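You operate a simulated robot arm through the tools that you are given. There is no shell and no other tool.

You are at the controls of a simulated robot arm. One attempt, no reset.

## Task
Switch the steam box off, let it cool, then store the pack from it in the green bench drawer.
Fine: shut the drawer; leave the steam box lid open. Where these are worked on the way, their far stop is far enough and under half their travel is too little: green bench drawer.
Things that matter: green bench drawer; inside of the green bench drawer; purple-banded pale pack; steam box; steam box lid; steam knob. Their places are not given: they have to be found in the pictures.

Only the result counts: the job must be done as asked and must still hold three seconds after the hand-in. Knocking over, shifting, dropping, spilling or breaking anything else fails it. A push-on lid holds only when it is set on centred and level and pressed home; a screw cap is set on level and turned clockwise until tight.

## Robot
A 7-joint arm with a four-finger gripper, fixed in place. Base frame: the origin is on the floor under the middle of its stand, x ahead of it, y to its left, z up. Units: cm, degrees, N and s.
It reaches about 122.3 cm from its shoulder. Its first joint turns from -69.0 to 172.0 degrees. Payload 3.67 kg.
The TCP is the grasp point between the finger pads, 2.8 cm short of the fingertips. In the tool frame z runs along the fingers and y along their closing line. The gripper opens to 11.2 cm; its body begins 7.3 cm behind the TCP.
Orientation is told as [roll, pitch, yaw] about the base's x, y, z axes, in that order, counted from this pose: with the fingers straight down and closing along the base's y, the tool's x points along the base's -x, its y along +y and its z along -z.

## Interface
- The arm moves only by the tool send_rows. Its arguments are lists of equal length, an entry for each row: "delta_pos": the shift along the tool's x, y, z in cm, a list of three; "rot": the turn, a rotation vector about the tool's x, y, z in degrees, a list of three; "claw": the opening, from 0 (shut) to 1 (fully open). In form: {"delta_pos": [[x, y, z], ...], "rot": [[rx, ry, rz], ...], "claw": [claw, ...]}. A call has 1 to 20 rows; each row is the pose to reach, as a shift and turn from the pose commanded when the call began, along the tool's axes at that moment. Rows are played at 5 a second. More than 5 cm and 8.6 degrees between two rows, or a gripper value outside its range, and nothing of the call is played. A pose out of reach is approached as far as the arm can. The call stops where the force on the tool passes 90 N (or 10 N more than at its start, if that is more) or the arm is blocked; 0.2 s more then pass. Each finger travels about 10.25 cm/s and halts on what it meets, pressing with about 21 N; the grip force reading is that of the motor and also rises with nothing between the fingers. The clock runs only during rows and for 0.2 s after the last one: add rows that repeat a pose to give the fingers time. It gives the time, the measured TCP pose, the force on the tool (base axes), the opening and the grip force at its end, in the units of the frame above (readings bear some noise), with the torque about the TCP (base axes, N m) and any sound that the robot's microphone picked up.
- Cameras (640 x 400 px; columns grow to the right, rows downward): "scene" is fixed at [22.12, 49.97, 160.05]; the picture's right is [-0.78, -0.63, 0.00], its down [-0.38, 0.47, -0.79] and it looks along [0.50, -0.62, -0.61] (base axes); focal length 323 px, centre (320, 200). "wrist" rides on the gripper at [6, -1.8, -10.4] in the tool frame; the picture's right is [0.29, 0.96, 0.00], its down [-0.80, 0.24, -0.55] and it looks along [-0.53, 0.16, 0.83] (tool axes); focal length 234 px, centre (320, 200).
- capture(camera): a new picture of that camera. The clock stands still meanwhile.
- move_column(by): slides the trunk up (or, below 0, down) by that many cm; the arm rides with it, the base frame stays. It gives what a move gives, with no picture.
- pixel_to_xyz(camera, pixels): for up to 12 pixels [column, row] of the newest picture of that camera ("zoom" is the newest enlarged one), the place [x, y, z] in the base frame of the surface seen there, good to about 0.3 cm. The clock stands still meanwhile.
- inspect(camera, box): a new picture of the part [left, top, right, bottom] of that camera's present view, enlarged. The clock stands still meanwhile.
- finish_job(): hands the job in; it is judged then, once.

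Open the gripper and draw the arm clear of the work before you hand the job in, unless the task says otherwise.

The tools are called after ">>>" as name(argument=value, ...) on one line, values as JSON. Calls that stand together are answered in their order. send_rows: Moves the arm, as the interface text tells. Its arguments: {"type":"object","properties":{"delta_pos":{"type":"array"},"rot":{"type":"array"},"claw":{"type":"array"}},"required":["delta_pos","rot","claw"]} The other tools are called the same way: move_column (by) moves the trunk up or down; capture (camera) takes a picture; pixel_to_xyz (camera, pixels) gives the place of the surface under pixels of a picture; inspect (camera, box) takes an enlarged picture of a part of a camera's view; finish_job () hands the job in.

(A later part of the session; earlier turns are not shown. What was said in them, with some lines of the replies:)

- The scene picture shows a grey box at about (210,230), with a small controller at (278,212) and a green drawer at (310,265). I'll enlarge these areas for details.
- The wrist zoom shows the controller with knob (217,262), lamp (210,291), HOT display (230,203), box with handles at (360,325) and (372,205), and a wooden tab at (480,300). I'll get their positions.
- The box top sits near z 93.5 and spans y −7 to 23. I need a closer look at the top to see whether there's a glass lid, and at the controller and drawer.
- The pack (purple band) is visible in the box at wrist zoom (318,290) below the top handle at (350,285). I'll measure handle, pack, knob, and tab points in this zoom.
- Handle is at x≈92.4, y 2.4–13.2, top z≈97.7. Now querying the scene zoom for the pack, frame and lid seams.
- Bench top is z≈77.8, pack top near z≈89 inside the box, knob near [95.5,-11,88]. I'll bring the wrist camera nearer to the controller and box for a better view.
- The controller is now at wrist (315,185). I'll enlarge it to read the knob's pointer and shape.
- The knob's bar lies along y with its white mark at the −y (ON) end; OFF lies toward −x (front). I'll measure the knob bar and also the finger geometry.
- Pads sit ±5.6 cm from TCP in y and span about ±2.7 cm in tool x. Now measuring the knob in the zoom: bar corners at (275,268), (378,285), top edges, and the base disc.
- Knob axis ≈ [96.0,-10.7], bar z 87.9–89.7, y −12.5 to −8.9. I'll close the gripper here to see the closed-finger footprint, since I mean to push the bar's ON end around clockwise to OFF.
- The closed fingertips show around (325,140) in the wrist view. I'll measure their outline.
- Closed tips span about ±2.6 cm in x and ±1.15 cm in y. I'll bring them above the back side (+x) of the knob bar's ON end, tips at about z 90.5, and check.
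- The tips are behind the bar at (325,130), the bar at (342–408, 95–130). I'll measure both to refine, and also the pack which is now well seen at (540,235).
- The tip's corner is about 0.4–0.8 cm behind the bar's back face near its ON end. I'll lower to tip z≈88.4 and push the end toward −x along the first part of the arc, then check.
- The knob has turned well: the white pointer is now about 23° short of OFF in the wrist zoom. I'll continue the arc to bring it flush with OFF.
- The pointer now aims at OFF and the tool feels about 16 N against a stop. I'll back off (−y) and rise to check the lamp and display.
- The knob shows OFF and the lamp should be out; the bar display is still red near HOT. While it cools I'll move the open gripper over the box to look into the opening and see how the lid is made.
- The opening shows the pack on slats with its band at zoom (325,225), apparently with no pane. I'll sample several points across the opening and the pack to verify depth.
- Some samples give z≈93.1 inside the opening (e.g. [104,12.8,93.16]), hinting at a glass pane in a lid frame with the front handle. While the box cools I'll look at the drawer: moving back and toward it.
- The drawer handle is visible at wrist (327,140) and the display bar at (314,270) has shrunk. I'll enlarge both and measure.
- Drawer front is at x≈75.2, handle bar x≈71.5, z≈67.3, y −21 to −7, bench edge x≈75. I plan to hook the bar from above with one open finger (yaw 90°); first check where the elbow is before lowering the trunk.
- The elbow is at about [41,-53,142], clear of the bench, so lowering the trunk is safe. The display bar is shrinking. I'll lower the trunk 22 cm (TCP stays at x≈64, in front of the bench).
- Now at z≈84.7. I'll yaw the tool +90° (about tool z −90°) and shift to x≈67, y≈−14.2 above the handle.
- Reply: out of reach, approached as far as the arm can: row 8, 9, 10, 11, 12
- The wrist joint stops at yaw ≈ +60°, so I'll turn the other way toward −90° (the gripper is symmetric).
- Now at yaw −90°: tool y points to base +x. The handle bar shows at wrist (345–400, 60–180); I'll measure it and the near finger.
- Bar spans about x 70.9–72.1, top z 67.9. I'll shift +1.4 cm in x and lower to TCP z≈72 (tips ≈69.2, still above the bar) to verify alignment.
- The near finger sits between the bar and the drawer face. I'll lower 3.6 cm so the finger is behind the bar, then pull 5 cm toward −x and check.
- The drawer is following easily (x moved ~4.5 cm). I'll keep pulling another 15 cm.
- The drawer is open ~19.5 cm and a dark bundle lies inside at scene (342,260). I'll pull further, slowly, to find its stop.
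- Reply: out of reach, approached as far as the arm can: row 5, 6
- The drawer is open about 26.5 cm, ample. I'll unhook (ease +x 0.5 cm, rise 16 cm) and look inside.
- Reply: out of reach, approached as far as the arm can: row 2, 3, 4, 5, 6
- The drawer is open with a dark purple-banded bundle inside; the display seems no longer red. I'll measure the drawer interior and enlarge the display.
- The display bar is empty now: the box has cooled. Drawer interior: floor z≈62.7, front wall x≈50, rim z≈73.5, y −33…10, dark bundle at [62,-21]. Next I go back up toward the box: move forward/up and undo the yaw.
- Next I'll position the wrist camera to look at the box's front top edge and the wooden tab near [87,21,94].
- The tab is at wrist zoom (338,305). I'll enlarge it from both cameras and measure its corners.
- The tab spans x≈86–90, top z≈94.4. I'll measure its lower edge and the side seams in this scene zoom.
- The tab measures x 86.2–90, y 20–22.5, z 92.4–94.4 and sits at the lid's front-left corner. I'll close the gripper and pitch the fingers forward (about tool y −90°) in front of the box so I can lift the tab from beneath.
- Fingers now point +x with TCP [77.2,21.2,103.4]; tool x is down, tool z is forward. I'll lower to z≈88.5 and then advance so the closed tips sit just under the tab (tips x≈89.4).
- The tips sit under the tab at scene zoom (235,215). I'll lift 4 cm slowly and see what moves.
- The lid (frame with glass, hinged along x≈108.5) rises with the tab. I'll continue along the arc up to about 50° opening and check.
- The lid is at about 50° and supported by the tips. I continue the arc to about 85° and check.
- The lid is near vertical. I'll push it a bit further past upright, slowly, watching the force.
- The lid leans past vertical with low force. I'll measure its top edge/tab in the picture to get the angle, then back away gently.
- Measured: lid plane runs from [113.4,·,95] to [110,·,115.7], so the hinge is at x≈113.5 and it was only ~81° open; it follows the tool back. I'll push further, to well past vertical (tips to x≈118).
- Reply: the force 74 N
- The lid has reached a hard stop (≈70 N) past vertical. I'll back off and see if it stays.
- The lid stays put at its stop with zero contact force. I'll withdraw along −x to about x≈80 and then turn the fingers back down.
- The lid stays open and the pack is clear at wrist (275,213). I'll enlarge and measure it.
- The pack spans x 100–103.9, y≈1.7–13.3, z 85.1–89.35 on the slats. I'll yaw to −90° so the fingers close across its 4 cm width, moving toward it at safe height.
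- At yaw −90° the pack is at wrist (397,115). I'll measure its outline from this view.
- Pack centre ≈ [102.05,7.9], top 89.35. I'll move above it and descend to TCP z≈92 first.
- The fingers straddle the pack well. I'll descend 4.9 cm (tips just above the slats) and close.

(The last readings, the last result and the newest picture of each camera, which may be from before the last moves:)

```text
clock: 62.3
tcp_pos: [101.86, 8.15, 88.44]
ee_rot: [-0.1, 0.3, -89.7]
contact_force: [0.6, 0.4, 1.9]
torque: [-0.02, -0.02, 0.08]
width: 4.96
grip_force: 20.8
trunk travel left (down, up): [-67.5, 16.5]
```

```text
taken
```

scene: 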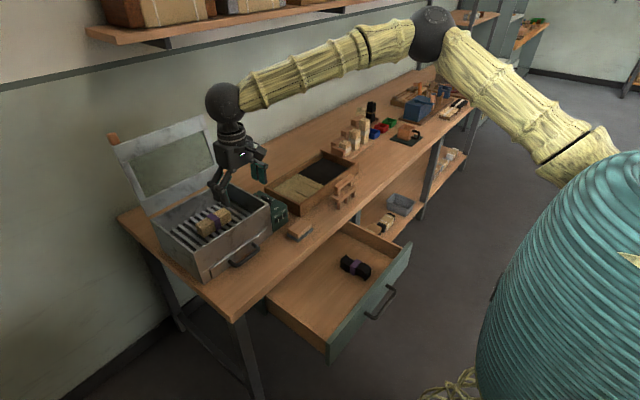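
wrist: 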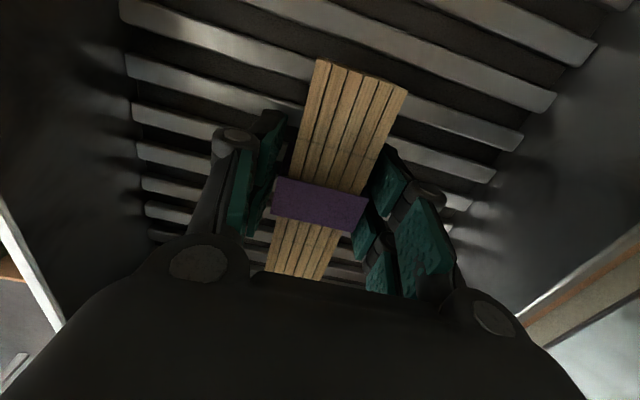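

Gripped: width 4.96 cm, force 20.8 N on the band. I'll lift it slowly, first 3 cm then up to clear the box.

>>> send_rows(delta_pos=[[0, 0, -1], [0, 0, -2.5], [0, 0, -4.5], [0, 0, -7], [0, 0, -10], [0, 0, -13], [0, 0, -16], [0, 0, -16]], rot=[[0, 0, 0], [0, 0, 0], [0, 0, 0], [0, 0, 0], [0, 0, 0], [0, 0, 0], [0, 0, 0], [0, 0, 0]], claw=[0.2, 0.2, 0.2, 0.2, 0.2, 0.2, 0.2, 0.2])

>>> inspect(camera="scene", box=[110, 100, 310, 270])

>>> capture(camera="wrist")

```text
clock: 64.1
tcp_pos: [101.91, 8.03, 104.61]
ee_rot: [-0.1, 0.3, -89.7]
contact_force: [0.2, -1.1, -1.1]
torque: [-0.02, -0.03, -0.01]
width: 4.98
grip_force: 21.5
trunk travel left (down, up): [-67.5, 16.5]
```

```text
2.35 times, centred on (210, 185) of scene
```

zoom: 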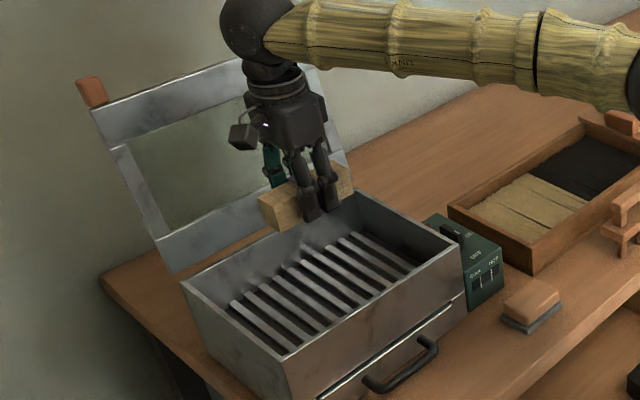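

```text
taken
```

wrist: 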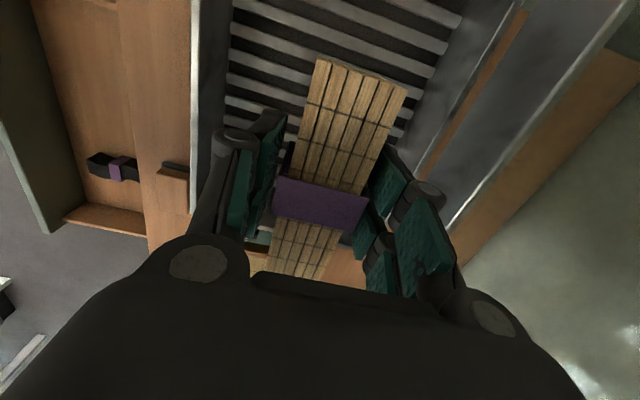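

The pack is held securely above the box. I'll carry it back toward −x over the open drawer (x≈62, y≈−1) at this height.

>>> send_rows(delta_pos=[[0, -3, 0], [-0.5, -7, 0], [-1.5, -11, 0], [-2.5, -15, 0], [-3.5, -19, 0], [-4.5, -23, 0], [-5.5, -27, 0], [-6.5, -31, 0], [-7.5, -35, 0], [-8.5, -38, 0], [-9, -40, 0], [-9, -40, 0]], rot=[[0, 0, 0], [0, 0, 0], [0, 0, 0], [0, 0, 0], [0, 0, 0], [0, 0, 0], [0, 0, 0], [0, 0, 0], [0, 0, 0], [0, 0, 0], [0, 0, 0], [0, 0, 0]], claw=[0.2, 0.2, 0.2, 0.2, 0.2, 0.2, 0.2, 0.2, 0.2, 0.2, 0.2, 0.2])

>>> capture(camera="scene")

>>> capture(camera="wrist")

```text
clock: 66.7
tcp_pos: [61.89, -1.36, 104.34]
ee_rot: [0.1, 0.4, -89.6]
contact_force: [-0.1, 0.8, -0.6]
torque: [0.0, 0.02, 0.02]
width: 4.97
grip_force: 20.6
trunk travel left (down, up): [-67.5, 16.5]
```

```text
taken
```

scene: 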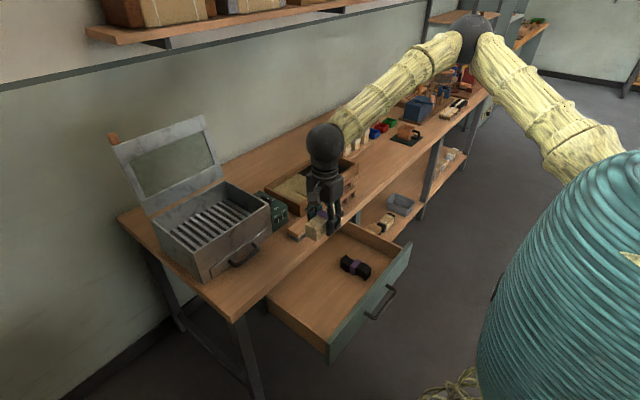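

```text
taken
```

wrist: 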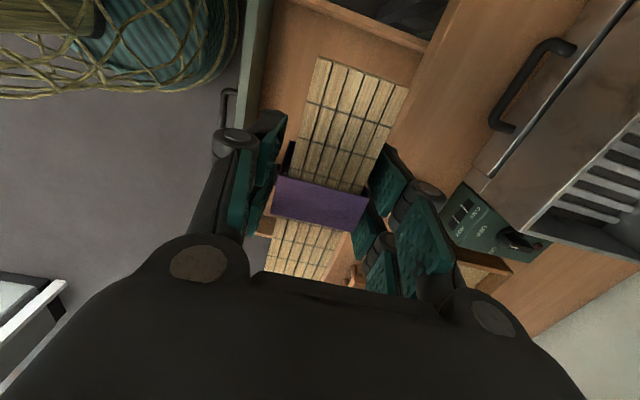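

The pack is above the open drawer at x≈62, y≈−1.4. I'll lower the trunk 20 cm.

>>> move_column(by=-20)

>>> capture(camera="scene")

>>> inspect(camera="scene", box=[240, 160, 440, 360])

```text
clock: 68.9
tcp_pos: [62.0, -1.35, 84.38]
ee_rot: [0.0, 0.4, -89.8]
contact_force: [-0.5, 0.1, -1.0]
torque: [0.01, -0.01, 0.04]
width: 4.99
grip_force: 20.9
trunk travel left (down, up): [-47.5, 36.5]
```

```text
taken
```

scene: 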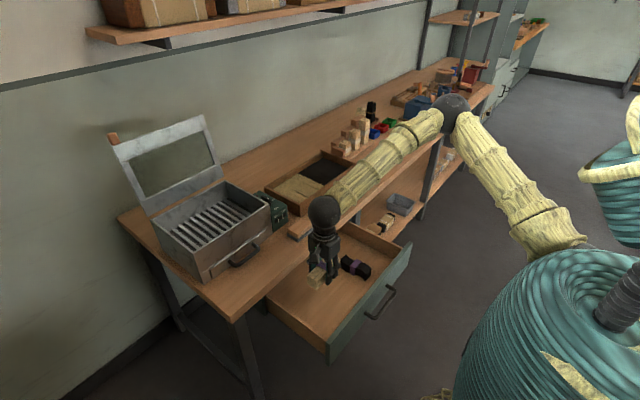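

```text
2.00 times, centred on (340, 260) of scene
```

zoom: 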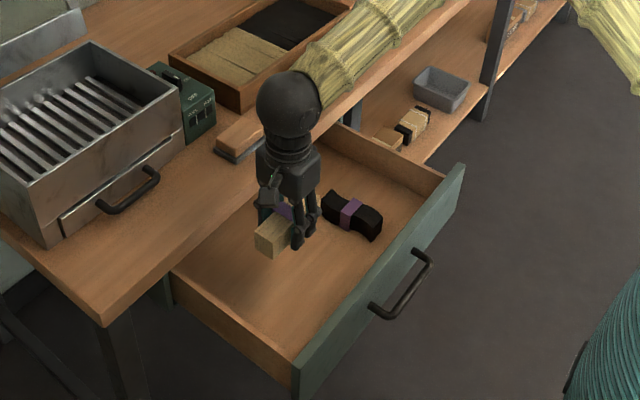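

The pack is over the drawer's clear left area. I'll lower it 18 cm, slowing at the end, to rest on the drawer floor.

>>> send_rows(delta_pos=[[0, 0, 3], [0, 0, 6.5], [0, 0, 10], [0, 0, 13], [0, 0, 15], [0, 0, 16.5], [0, 0, 17.3], [0, 0, 17.9], [0, 0, 17.9]], rot=[[0, 0, 0], [0, 0, 0], [0, 0, 0], [0, 0, 0], [0, 0, 0], [0, 0, 0], [0, 0, 0], [0, 0, 0], [0, 0, 0]], claw=[0.2, 0.2, 0.2, 0.2, 0.2, 0.2, 0.2, 0.2, 0.2])

>>> inspect(camera="scene", box=[240, 180, 440, 360])

>>> capture(camera="wrist")

```text
clock: 70.9
tcp_pos: [61.86, -1.14, 66.55]
ee_rot: [0.0, 0.2, -89.7]
contact_force: [-0.1, -0.1, -1.4]
torque: [0.01, 0.0, 0.02]
width: 4.95
grip_force: 20.9
trunk travel left (down, up): [-47.5, 36.5]
```

```text
2.22 times, centred on (340, 270) of scene
```

zoom: 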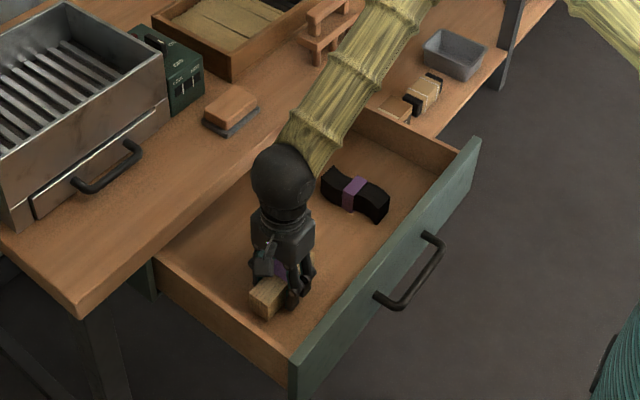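

```text
taken
```

wrist: 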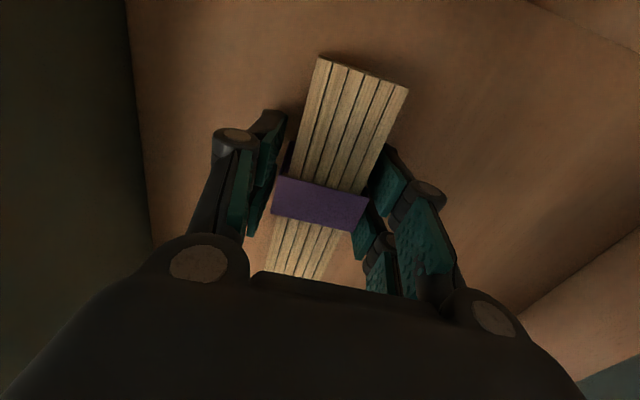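

No contact force yet at TCP z≈66.5. I'll lower in small steps until it touches the floor.

>>> send_rows(delta_pos=[[0, 0, 0.15], [0, 0, 0.3], [0, 0, 0.3]], rot=[[0, 0, 0], [0, 0, 0], [0, 0, 0]], claw=[0.2, 0.2, 0.2])

>>> inspect(camera="scene", box=[300, 270, 370, 340])

```text
clock: 71.7
tcp_pos: [61.86, -1.18, 66.2]
ee_rot: [0.0, 0.4, -89.7]
contact_force: [0.5, 0.0, -1.4]
torque: [0.02, 0.01, 0.01]
width: 4.97
grip_force: 20.9
trunk travel left (down, up): [-47.5, 36.5]
```

```text
5.71 times, centred on (335, 305) of scene
```

zoom: 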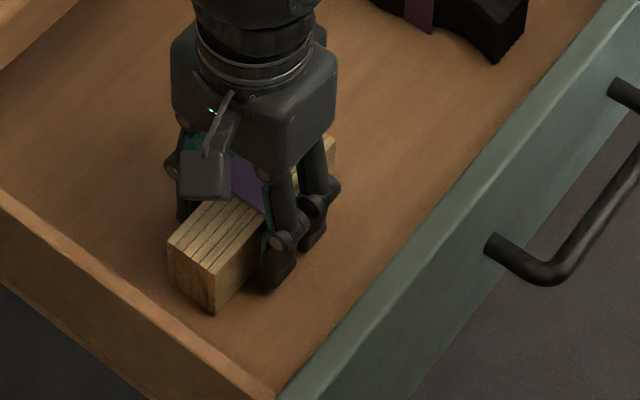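

Still no contact; the pack's end is just over the floor. Lowering a few more tenths.

>>> send_rows(delta_pos=[[0, 0, 0.1], [0, 0, 0.2], [0, 0, 0.2]], rot=[[0, 0, 0], [0, 0, 0], [0, 0, 0]], claw=[0.2, 0.2, 0.2])

>>> pixel_to_xyz(camera="zoom", pixels=[[215, 285], [213, 300], [190, 275], [200, 310], [205, 260], [195, 240], [150, 200], [280, 290]])

```text
clock: 72.5
tcp_pos: [61.9, -1.16, 66.09]
ee_rot: [0.2, 0.4, -89.8]
contact_force: [0.4, 1.0, 16.1]
torque: [-0.02, 0.06, 0.01]
width: 4.97
grip_force: 21.8
trunk travel left (down, up): [-47.5, 36.5]
```

```text
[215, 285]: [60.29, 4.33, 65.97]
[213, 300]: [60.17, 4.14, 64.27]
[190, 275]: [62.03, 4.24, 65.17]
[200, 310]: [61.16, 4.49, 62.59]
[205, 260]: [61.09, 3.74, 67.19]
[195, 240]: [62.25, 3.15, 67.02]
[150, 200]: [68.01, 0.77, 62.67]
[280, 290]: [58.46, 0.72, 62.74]
```

The pack touches the floor (16 N upward). I'll open the gripper to release, then rise.

>>> send_rows(delta_pos=[[0, 0, -0.1], [0, 0, -0.1], [0, 0, -0.1], [0, 0, -0.1], [0, 0, -2], [0, 0, -5], [0, 0, -9], [0, 0, -13], [0, 0, -17]], rot=[[0, 0, 0], [0, 0, 0], [0, 0, 0], [0, 0, 0], [0, 0, 0], [0, 0, 0], [0, 0, 0], [0, 0, 0], [0, 0, 0]], claw=[0.5, 0.65, 0.75, 0.75, 0.75, 0.75, 0.75, 0.75, 0.75])

>>> capture(camera="scene")

>>> capture(camera="wrist")

```text
clock: 74.5
tcp_pos: [61.75, -1.38, 82.96]
ee_rot: [-0.1, 0.3, -89.7]
contact_force: [-0.1, -0.7, 0.5]
torque: [0.01, -0.02, -0.02]
width: 8.41
grip_force: 0.0
trunk travel left (down, up): [-47.5, 36.5]
```

```text
taken
```

scene: 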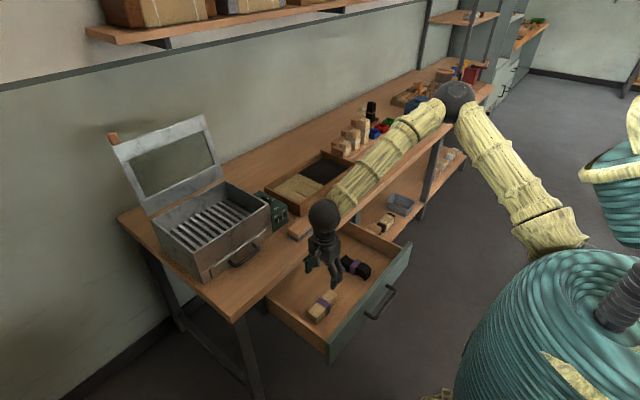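

```text
taken
```

wrist: 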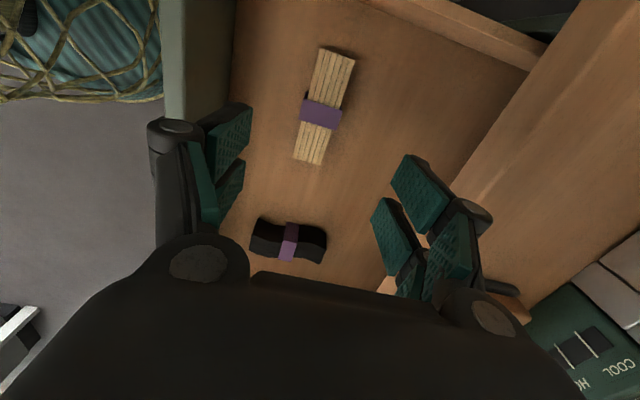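

The pack rests in the drawer, upright, with its band visible at scene (322,305). Next I'll raise the trunk back, then measure the current handle position for the push closed.

>>> move_column(by=20)

>>> inspect(camera="scene", box=[260, 210, 430, 370])

>>> pixel_to_xyz(camera="zoom", pixels=[[300, 235], [330, 195], [290, 240], [335, 180], [315, 215], [250, 290], [390, 100], [150, 240], [175, 225], [220, 155], [245, 170], [270, 250]])

```text
clock: 76.6
tcp_pos: [61.95, -1.45, 102.85]
ee_rot: [0.0, 0.4, -89.7]
contact_force: [0.9, 0.1, -0.1]
torque: [-0.02, 0.0, 0.0]
width: 8.37
grip_force: 0.1
trunk travel left (down, up): [-67.5, 16.5]
```

```text
2.50 times, centred on (345, 290) of scene
```

zoom: 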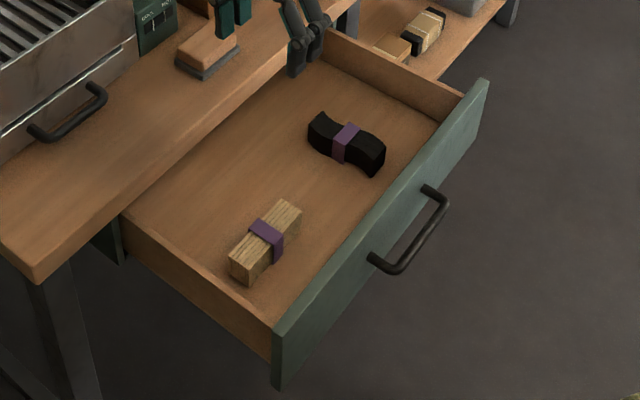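

```text
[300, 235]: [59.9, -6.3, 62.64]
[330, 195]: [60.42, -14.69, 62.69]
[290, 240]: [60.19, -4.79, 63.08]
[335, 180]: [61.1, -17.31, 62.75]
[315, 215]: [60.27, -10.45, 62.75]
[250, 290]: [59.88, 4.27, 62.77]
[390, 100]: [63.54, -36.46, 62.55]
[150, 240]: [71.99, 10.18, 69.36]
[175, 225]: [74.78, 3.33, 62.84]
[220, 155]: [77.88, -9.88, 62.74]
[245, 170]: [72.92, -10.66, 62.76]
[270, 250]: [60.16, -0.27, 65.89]
```

The pack is flat on the drawer floor. I need handle points: in this zoom the bar runs from (380,265) to (440,205).

>>> pixel_to_xyz(camera="zoom", pixels=[[400, 268], [420, 245], [440, 212], [445, 200], [375, 260], [428, 188], [330, 290], [360, 200], [480, 85], [275, 330], [410, 215], [300, 300]])

>>> capture(camera="wrist")

```text
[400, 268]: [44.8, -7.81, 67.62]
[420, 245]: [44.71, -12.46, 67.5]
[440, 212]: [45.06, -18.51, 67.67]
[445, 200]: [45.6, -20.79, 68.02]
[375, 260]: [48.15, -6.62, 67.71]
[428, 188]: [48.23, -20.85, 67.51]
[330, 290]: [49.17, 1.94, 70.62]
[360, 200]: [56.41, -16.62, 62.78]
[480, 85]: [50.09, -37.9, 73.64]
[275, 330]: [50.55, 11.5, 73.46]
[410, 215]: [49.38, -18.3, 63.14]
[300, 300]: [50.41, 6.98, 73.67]
```

```text
taken
```

wrist: 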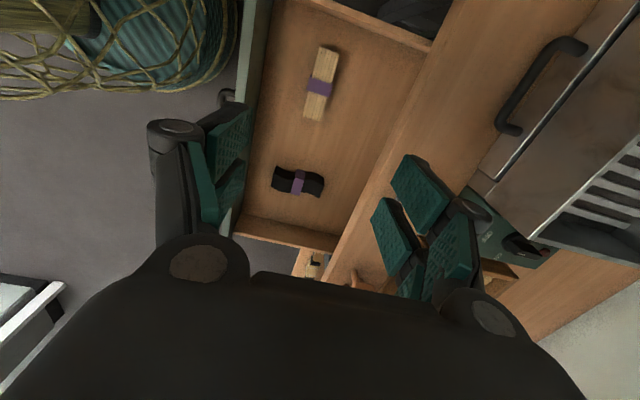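

Handle front surface is x≈44.7, drawer face x≈49.2 (26 cm to close). I'll close the gripper and move to the robot's side of the handle at x≈42.4, staying high first.

>>> send_rows(delta_pos=[[-1.8, -2.8, 1.0], [-3.6, -5.6, 2.5], [-5.5, -8.4, 4.5], [-7.3, -11.2, 7], [-9.1, -14.0, 9.5], [-11, -16.8, 12.5], [-12.75, -19.5, 15], [-12.75, -19.5, 15]], rot=[[0, 0, 0], [0, 0, 0], [0, 0, 0], [0, 0, 0], [0, 0, 0], [0, 0, 0], [0, 0, 0], [0, 0, 0]], claw=[0.6, 0.4, 0.2, 0, 0, 0, 0, 0])

>>> capture(camera="scene")

>>> capture(camera="wrist")

```text
clock: 78.4
tcp_pos: [42.33, -14.33, 87.92]
ee_rot: [0.0, 0.3, -89.7]
contact_force: [0.4, 0.5, -0.5]
torque: [0.0, 0.02, 0.02]
width: 0.01
grip_force: 20.9
trunk travel left (down, up): [-67.5, 16.5]
```

```text
taken
```

scene: 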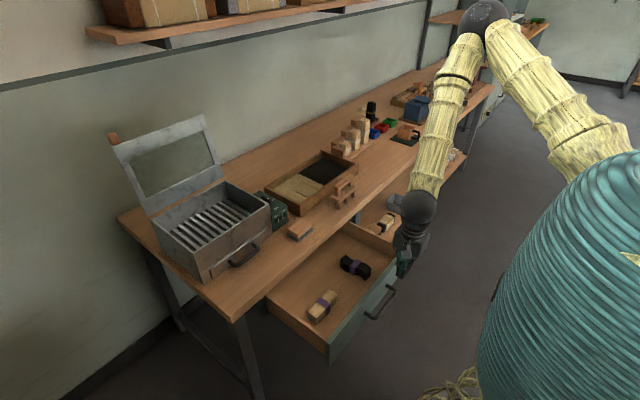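

```text
taken
```

wrist: 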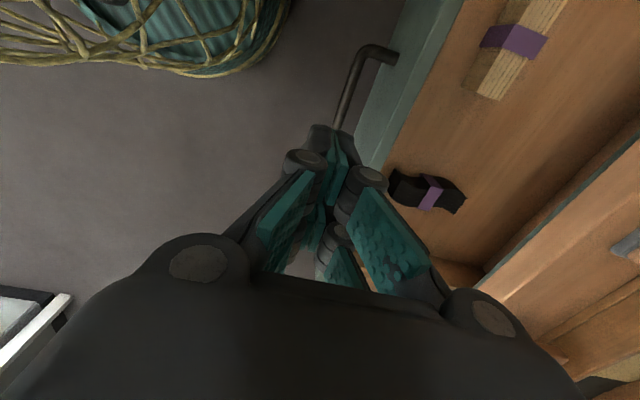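

Reached x≈42.3 in front of the handle. I'll descend to TCP z≈73 (tips ≈70, above the bar) and verify clearance.

>>> send_rows(delta_pos=[[0, 0, 4], [0, 0, 8], [0, 0, 12], [0, 0, 15], [0, 0, 15]], rot=[[0, 0, 0], [0, 0, 0], [0, 0, 0], [0, 0, 0], [0, 0, 0]], claw=[0, 0, 0, 0, 0])

>>> inspect(camera="scene", box=[320, 180, 460, 340])

>>> capture(camera="wrist")

```text
clock: 79.6
tcp_pos: [42.45, -14.16, 72.73]
ee_rot: [-0.1, 0.3, -89.7]
contact_force: [1.1, 0.4, -1.0]
torque: [-0.02, -0.03, 0.02]
width: 0.02
grip_force: 21.2
trunk travel left (down, up): [-67.5, 16.5]
```

```text
2.50 times, centred on (390, 260) of scene
```

zoom: 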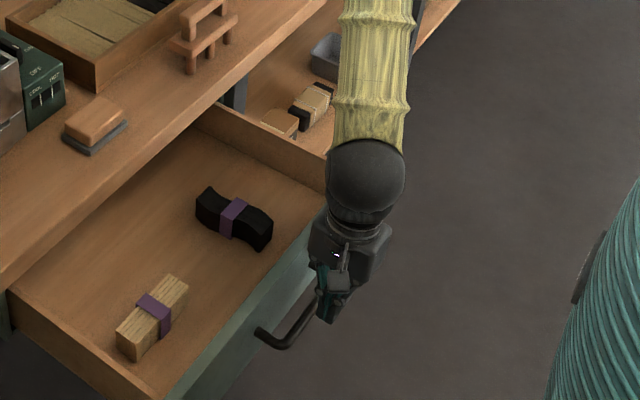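

```text
taken
```

wrist: 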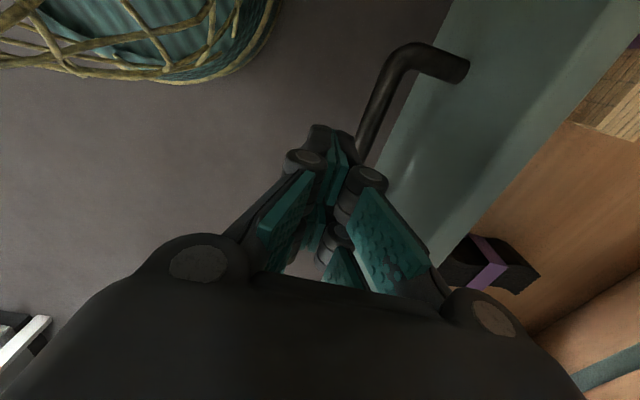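

The tips are on the robot side of the bar. I'll descend to z≈68.3 and push +x, gradually tilting the gripper 20° (body leaning back) to stay clear of the bench edge later.

>>> send_rows(delta_pos=[[0, 0, 2.2], [0, 0, 4.4], [0, 0.8, 4.4], [0, 1.6, 4.4], [0, 3.0, 4.4], [0, 4.5, 4.4], [0, 6.0, 4.4], [0, 7.5, 4.4], [0, 9.0, 4.4], [0, 10.5, 4.4], [0, 12.0, 4.4], [0, 13.5, 4.4], [0, 14.5, 4.4]], rot=[[0, 0, 0], [0, 0, 0], [0, 0, 0], [0, 0, 0], [-2, 0, 0], [-4, 0, 0], [-6, 0, 0], [-8, 0, 0], [-10, 0, 0], [-12, 0, 0], [-15, 0, 0], [-18, 0, 0], [-20, 0, 0]], claw=[0, 0, 0, 0, 0, 0, 0, 0, 0, 0, 0, 0, 0])

>>> capture(camera="scene")

>>> capture(camera="wrist")

```text
clock: 82.4
tcp_pos: [56.83, -13.92, 68.45]
ee_rot: [20.1, 0.3, -89.9]
contact_force: [-1.1, -0.4, -0.6]
torque: [-0.05, 0.04, 0.05]
width: 0.0
grip_force: 20.8
trunk travel left (down, up): [-67.5, 16.5]
```

```text
taken
```

scene: 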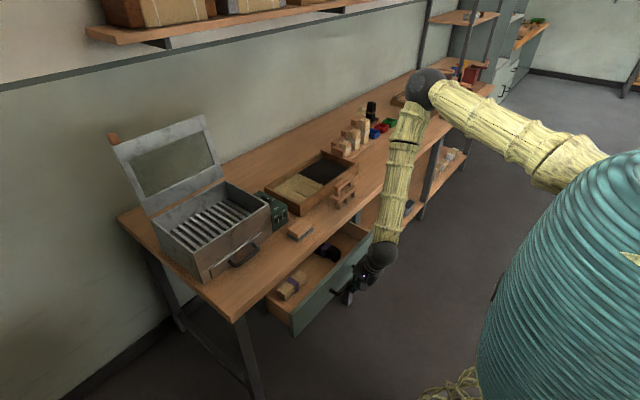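

```text
taken
```

wrist: 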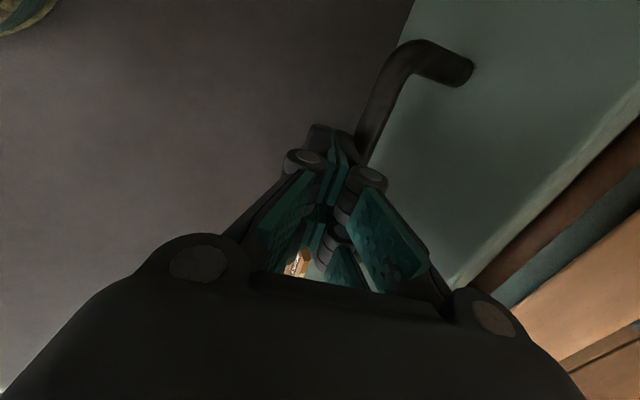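

The drawer is about half shut. Continuing +x (with the tilted tool: y 0.94, z 0.342 per cm) for 11 cm, slowing down.

>>> send_rows(delta_pos=[[0, 1.41, 0.513], [0, 2.82, 1.026], [0, 4.23, 1.539], [0, 5.64, 2.052], [0, 7.05, 2.565], [0, 8.27, 3.01], [0, 9.21, 3.352], [0, 9.87, 3.591], [0, 10.34, 3.762]], rot=[[0, 0, 0], [0, 0, 0], [0, 0, 0], [0, 0, 0], [0, 0, 0], [0, 0, 0], [0, 0, 0], [0, 0, 0], [0, 0, 0]], claw=[0, 0, 0, 0, 0, 0, 0, 0, 0])

>>> capture(camera="scene")

>>> inspect(camera="scene", box=[240, 190, 400, 330])

```text
clock: 84.4
tcp_pos: [68.06, -13.89, 68.47]
ee_rot: [20.0, 0.4, -89.8]
contact_force: [-1.4, 0.0, -1.0]
torque: [0.02, 0.05, 0.03]
width: 0.0
grip_force: 20.9
trunk travel left (down, up): [-67.5, 16.5]
```

```text
taken
```

scene: 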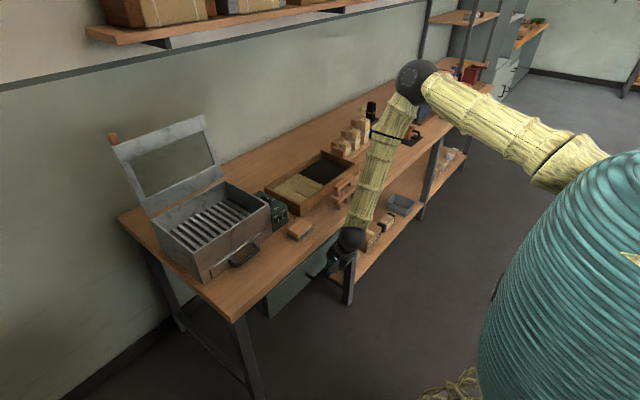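

```text
2.86 times, centred on (320, 260) of scene
```

zoom: 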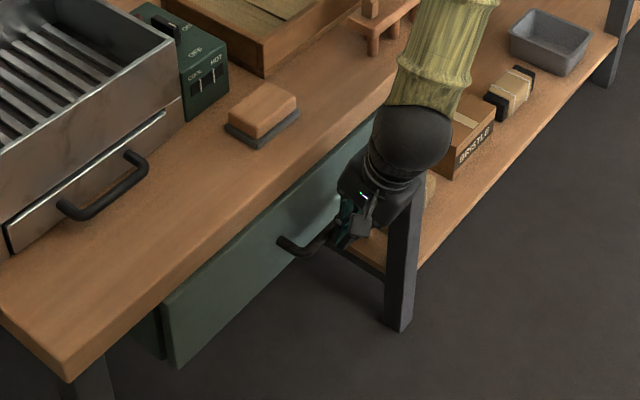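

Nearly shut. I'll check the face position and push the last centimetre in small steps until it stops.

>>> pixel_to_xyz(camera="zoom", pixels=[[230, 290], [200, 320], [260, 240], [300, 200], [280, 243]])

>>> send_rows(delta_pos=[[0, 0.38, 0.137], [0, 0.75, 0.274], [0, 1.03, 0.376], [0, 1.32, 0.479], [0, 1.6, 0.58]], rot=[[0, 0, 0], [0, 0, 0], [0, 0, 0], [0, 0, 0], [0, 0, 0]], claw=[0, 0, 0, 0, 0])

>>> inspect(camera="scene", box=[240, 190, 400, 330])

```text
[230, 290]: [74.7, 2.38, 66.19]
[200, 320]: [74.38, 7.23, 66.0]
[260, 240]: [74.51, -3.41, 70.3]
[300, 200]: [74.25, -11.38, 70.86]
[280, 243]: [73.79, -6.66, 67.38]
```

```text
clock: 85.6
tcp_pos: [68.92, -13.97, 68.41]
ee_rot: [19.8, 0.4, -89.6]
contact_force: [-54.9, 5.6, 1.7]
torque: [0.07, 0.81, 0.54]
width: 0.02
grip_force: 21.1
trunk travel left (down, up): [-67.5, 16.5]
```

```text
2.86 times, centred on (320, 260) of scene
```

zoom: 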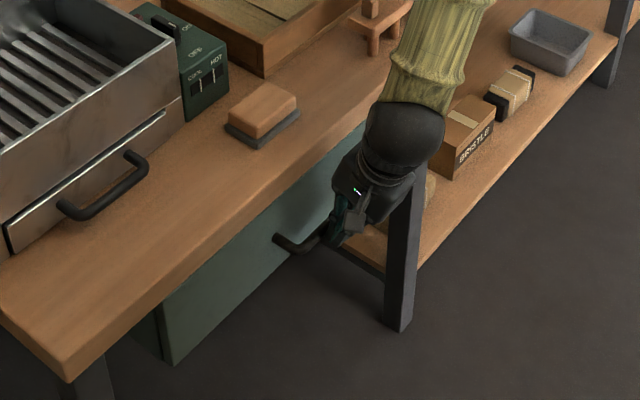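

Resistance of 55 N: the drawer is shut against its stop. I'll back off along −x, then rise, and verify.

>>> send_rows(delta_pos=[[0, -1.4, -0.5], [0, -3.3, -1.2], [0, -5.64, -2.05], [0, -8.46, -3.08], [0, -7.1, -6.84], [0, -5.73, -10.6], [0, -4.36, -14.36], [0, -3.0, -18.12]], rot=[[0, 0, 0], [0, 0, 0], [0, 0, 0], [0, 0, 0], [5, 0, 0], [10, 0, 0], [15, 0, 0], [20, 0, 0]], claw=[0, 0, 0, 0, 0, 0, 0.3, 0.6])

>>> capture(camera="scene")

>>> inspect(camera="scene", box=[240, 190, 400, 330])

```text
clock: 87.4
tcp_pos: [61.11, -15.34, 84.8]
ee_rot: [0.1, 2.9, -93.0]
contact_force: [0.3, -1.7, 0.5]
torque: [0.05, 0.05, 0.0]
width: 6.73
grip_force: 0.0
trunk travel left (down, up): [-67.5, 16.5]
```

```text
taken
```

scene: 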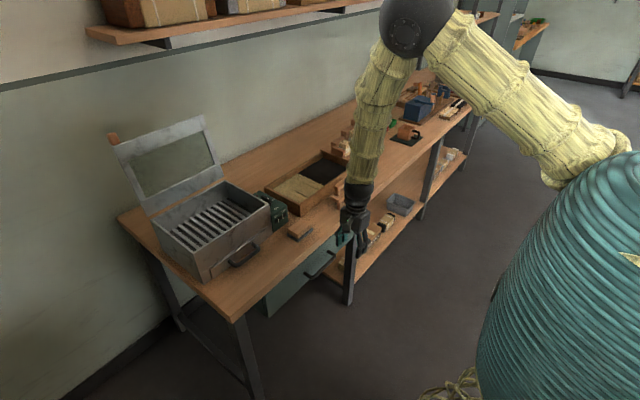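

```text
2.86 times, centred on (320, 260) of scene
```

zoom: 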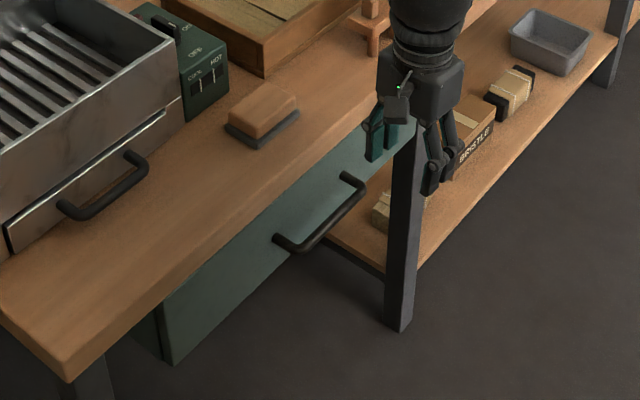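

The drawer looks shut and the lid is still open. I'll measure the face position, and check the knob and lid once more.

>>> pixel_to_xyz(camera="zoom", pixels=[[230, 280], [200, 320], [260, 235], [300, 200], [185, 345], [320, 240]])

>>> inspect(camera="scene", box=[100, 110, 310, 290])

>>> inspect(camera="scene", box=[262, 185, 302, 225])

```text
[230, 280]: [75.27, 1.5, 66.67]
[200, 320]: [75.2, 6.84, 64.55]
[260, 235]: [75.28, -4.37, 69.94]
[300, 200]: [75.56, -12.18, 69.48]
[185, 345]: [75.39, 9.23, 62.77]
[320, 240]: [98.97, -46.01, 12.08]
```

```text
2.22 times, centred on (205, 200) of scene
```

zoom: 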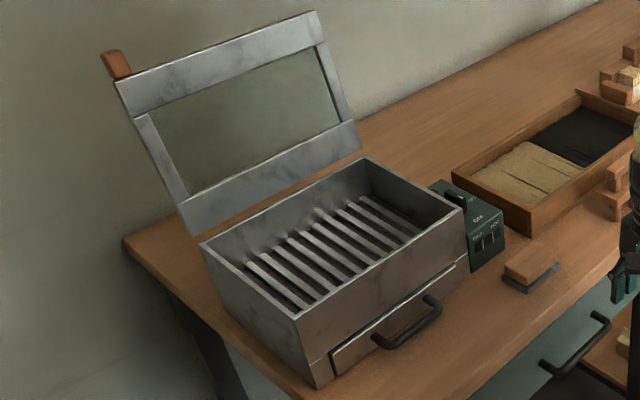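

```text
10.00 times, centred on (282, 205) of scene
```

zoom: 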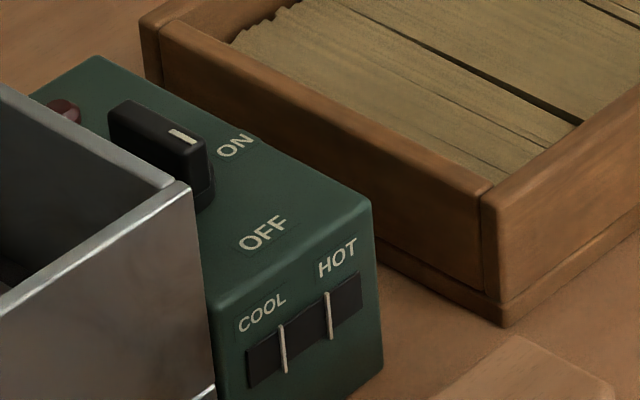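

The drawer face is back at x≈75.3 (fully shut), the lamp and display are dark, the knob is at OFF and the lid stands open. I'll draw the arm up and back with the gripper open before handing in.

>>> send_rows(delta_pos=[[0, 0, -4], [0, 0, -8], [0, -1, -12], [0, -2, -16], [0, -3, -20], [0, -4, -24], [0, -4, -24]], rot=[[0, 0, 0], [0, 0, 0], [0, 0, 0], [0, 0, 0], [0, 0, 0], [0, 0, 0], [0, 0, 0]], claw=[0.7, 0.8, 1, 1, 1, 1, 1])

>>> capture(camera="scene")

```text
clock: 88.1
tcp_pos: [54.51, -14.62, 84.09]
ee_rot: [-10.5, 1.2, -91.4]
contact_force: [-0.6, 0.0, -0.4]
torque: [0.03, -0.03, 0.01]
width: 11.15
grip_force: 0.1
trunk travel left (down, up): [-67.5, 16.5]
stopped in row 3: the arm was blocked; the commanded pose is now the measured one
```

```text
taken
```

scene: 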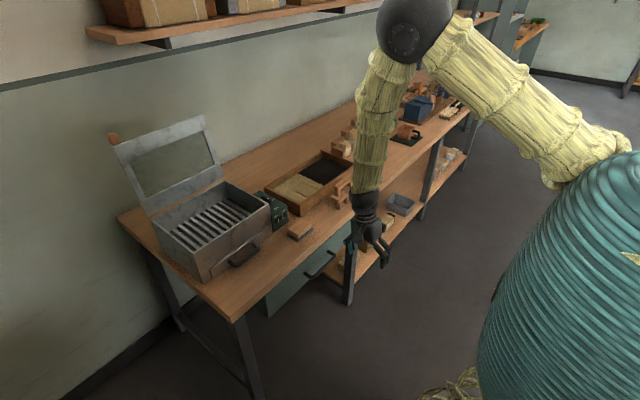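

The move was blocked by the arm's own posture (no contact force). I'll check where the forearm is, and raise with the trunk instead.

>>> pixel_to_xyz(camera="scene", pixels=[[415, 30], [378, 90], [370, 140], [367, 180], [365, 205], [365, 235]])

>>> move_column(by=12)

>>> capture(camera="scene")

```text
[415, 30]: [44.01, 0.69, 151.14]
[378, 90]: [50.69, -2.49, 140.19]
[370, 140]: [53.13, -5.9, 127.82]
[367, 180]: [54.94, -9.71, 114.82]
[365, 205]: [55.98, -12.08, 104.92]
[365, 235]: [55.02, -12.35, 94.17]
```

```text
clock: 89.6
tcp_pos: [54.42, -14.95, 96.16]
ee_rot: [-10.5, 1.2, -91.3]
contact_force: [-0.8, -0.6, 0.6]
torque: [0.0, 0.0, 0.0]
width: 11.21
grip_force: 0.1
trunk travel left (down, up): [-79.5, 4.5]
```

```text
taken
```

scene: 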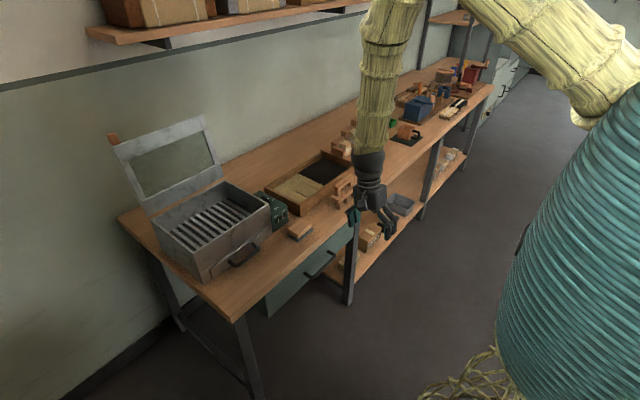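

The arm is clear with the gripper open, the drawer is shut, the lid stands open, the steam box is off and cool, and the pack is in the drawer. Handing in.

>>> finish_job()

```text
The job is handed in.
```

The steam box is off and cool, and the purple-banded pale pack is now in the green bench drawer. I've handed the job in; the result of the check has not come back.

- **Steam box:** The knob points to OFF. The lamp and the HOT/COOL display went dark before I opened the lid.
- **Lid:** It was shut at the start, so I lifted it by the wooden tab and left it open. It leans back against its stop and did not move when I let go.
- **Pack:** It lay flat on the drawer floor, to the left of a dark purple-banded bundle that was already in there. I did not touch that bundle.
- **Drawer:** I opened it about 26 cm and pushed it shut until it hit its stop. Its front is back where it started.
- **Arm:** My last upward move was blocked by the arm's own posture, with no contact felt. I raised it with the trunk instead. It ended clear of the bench with the gripper open.

Nothing else looked knocked over or shifted in the last pictures.
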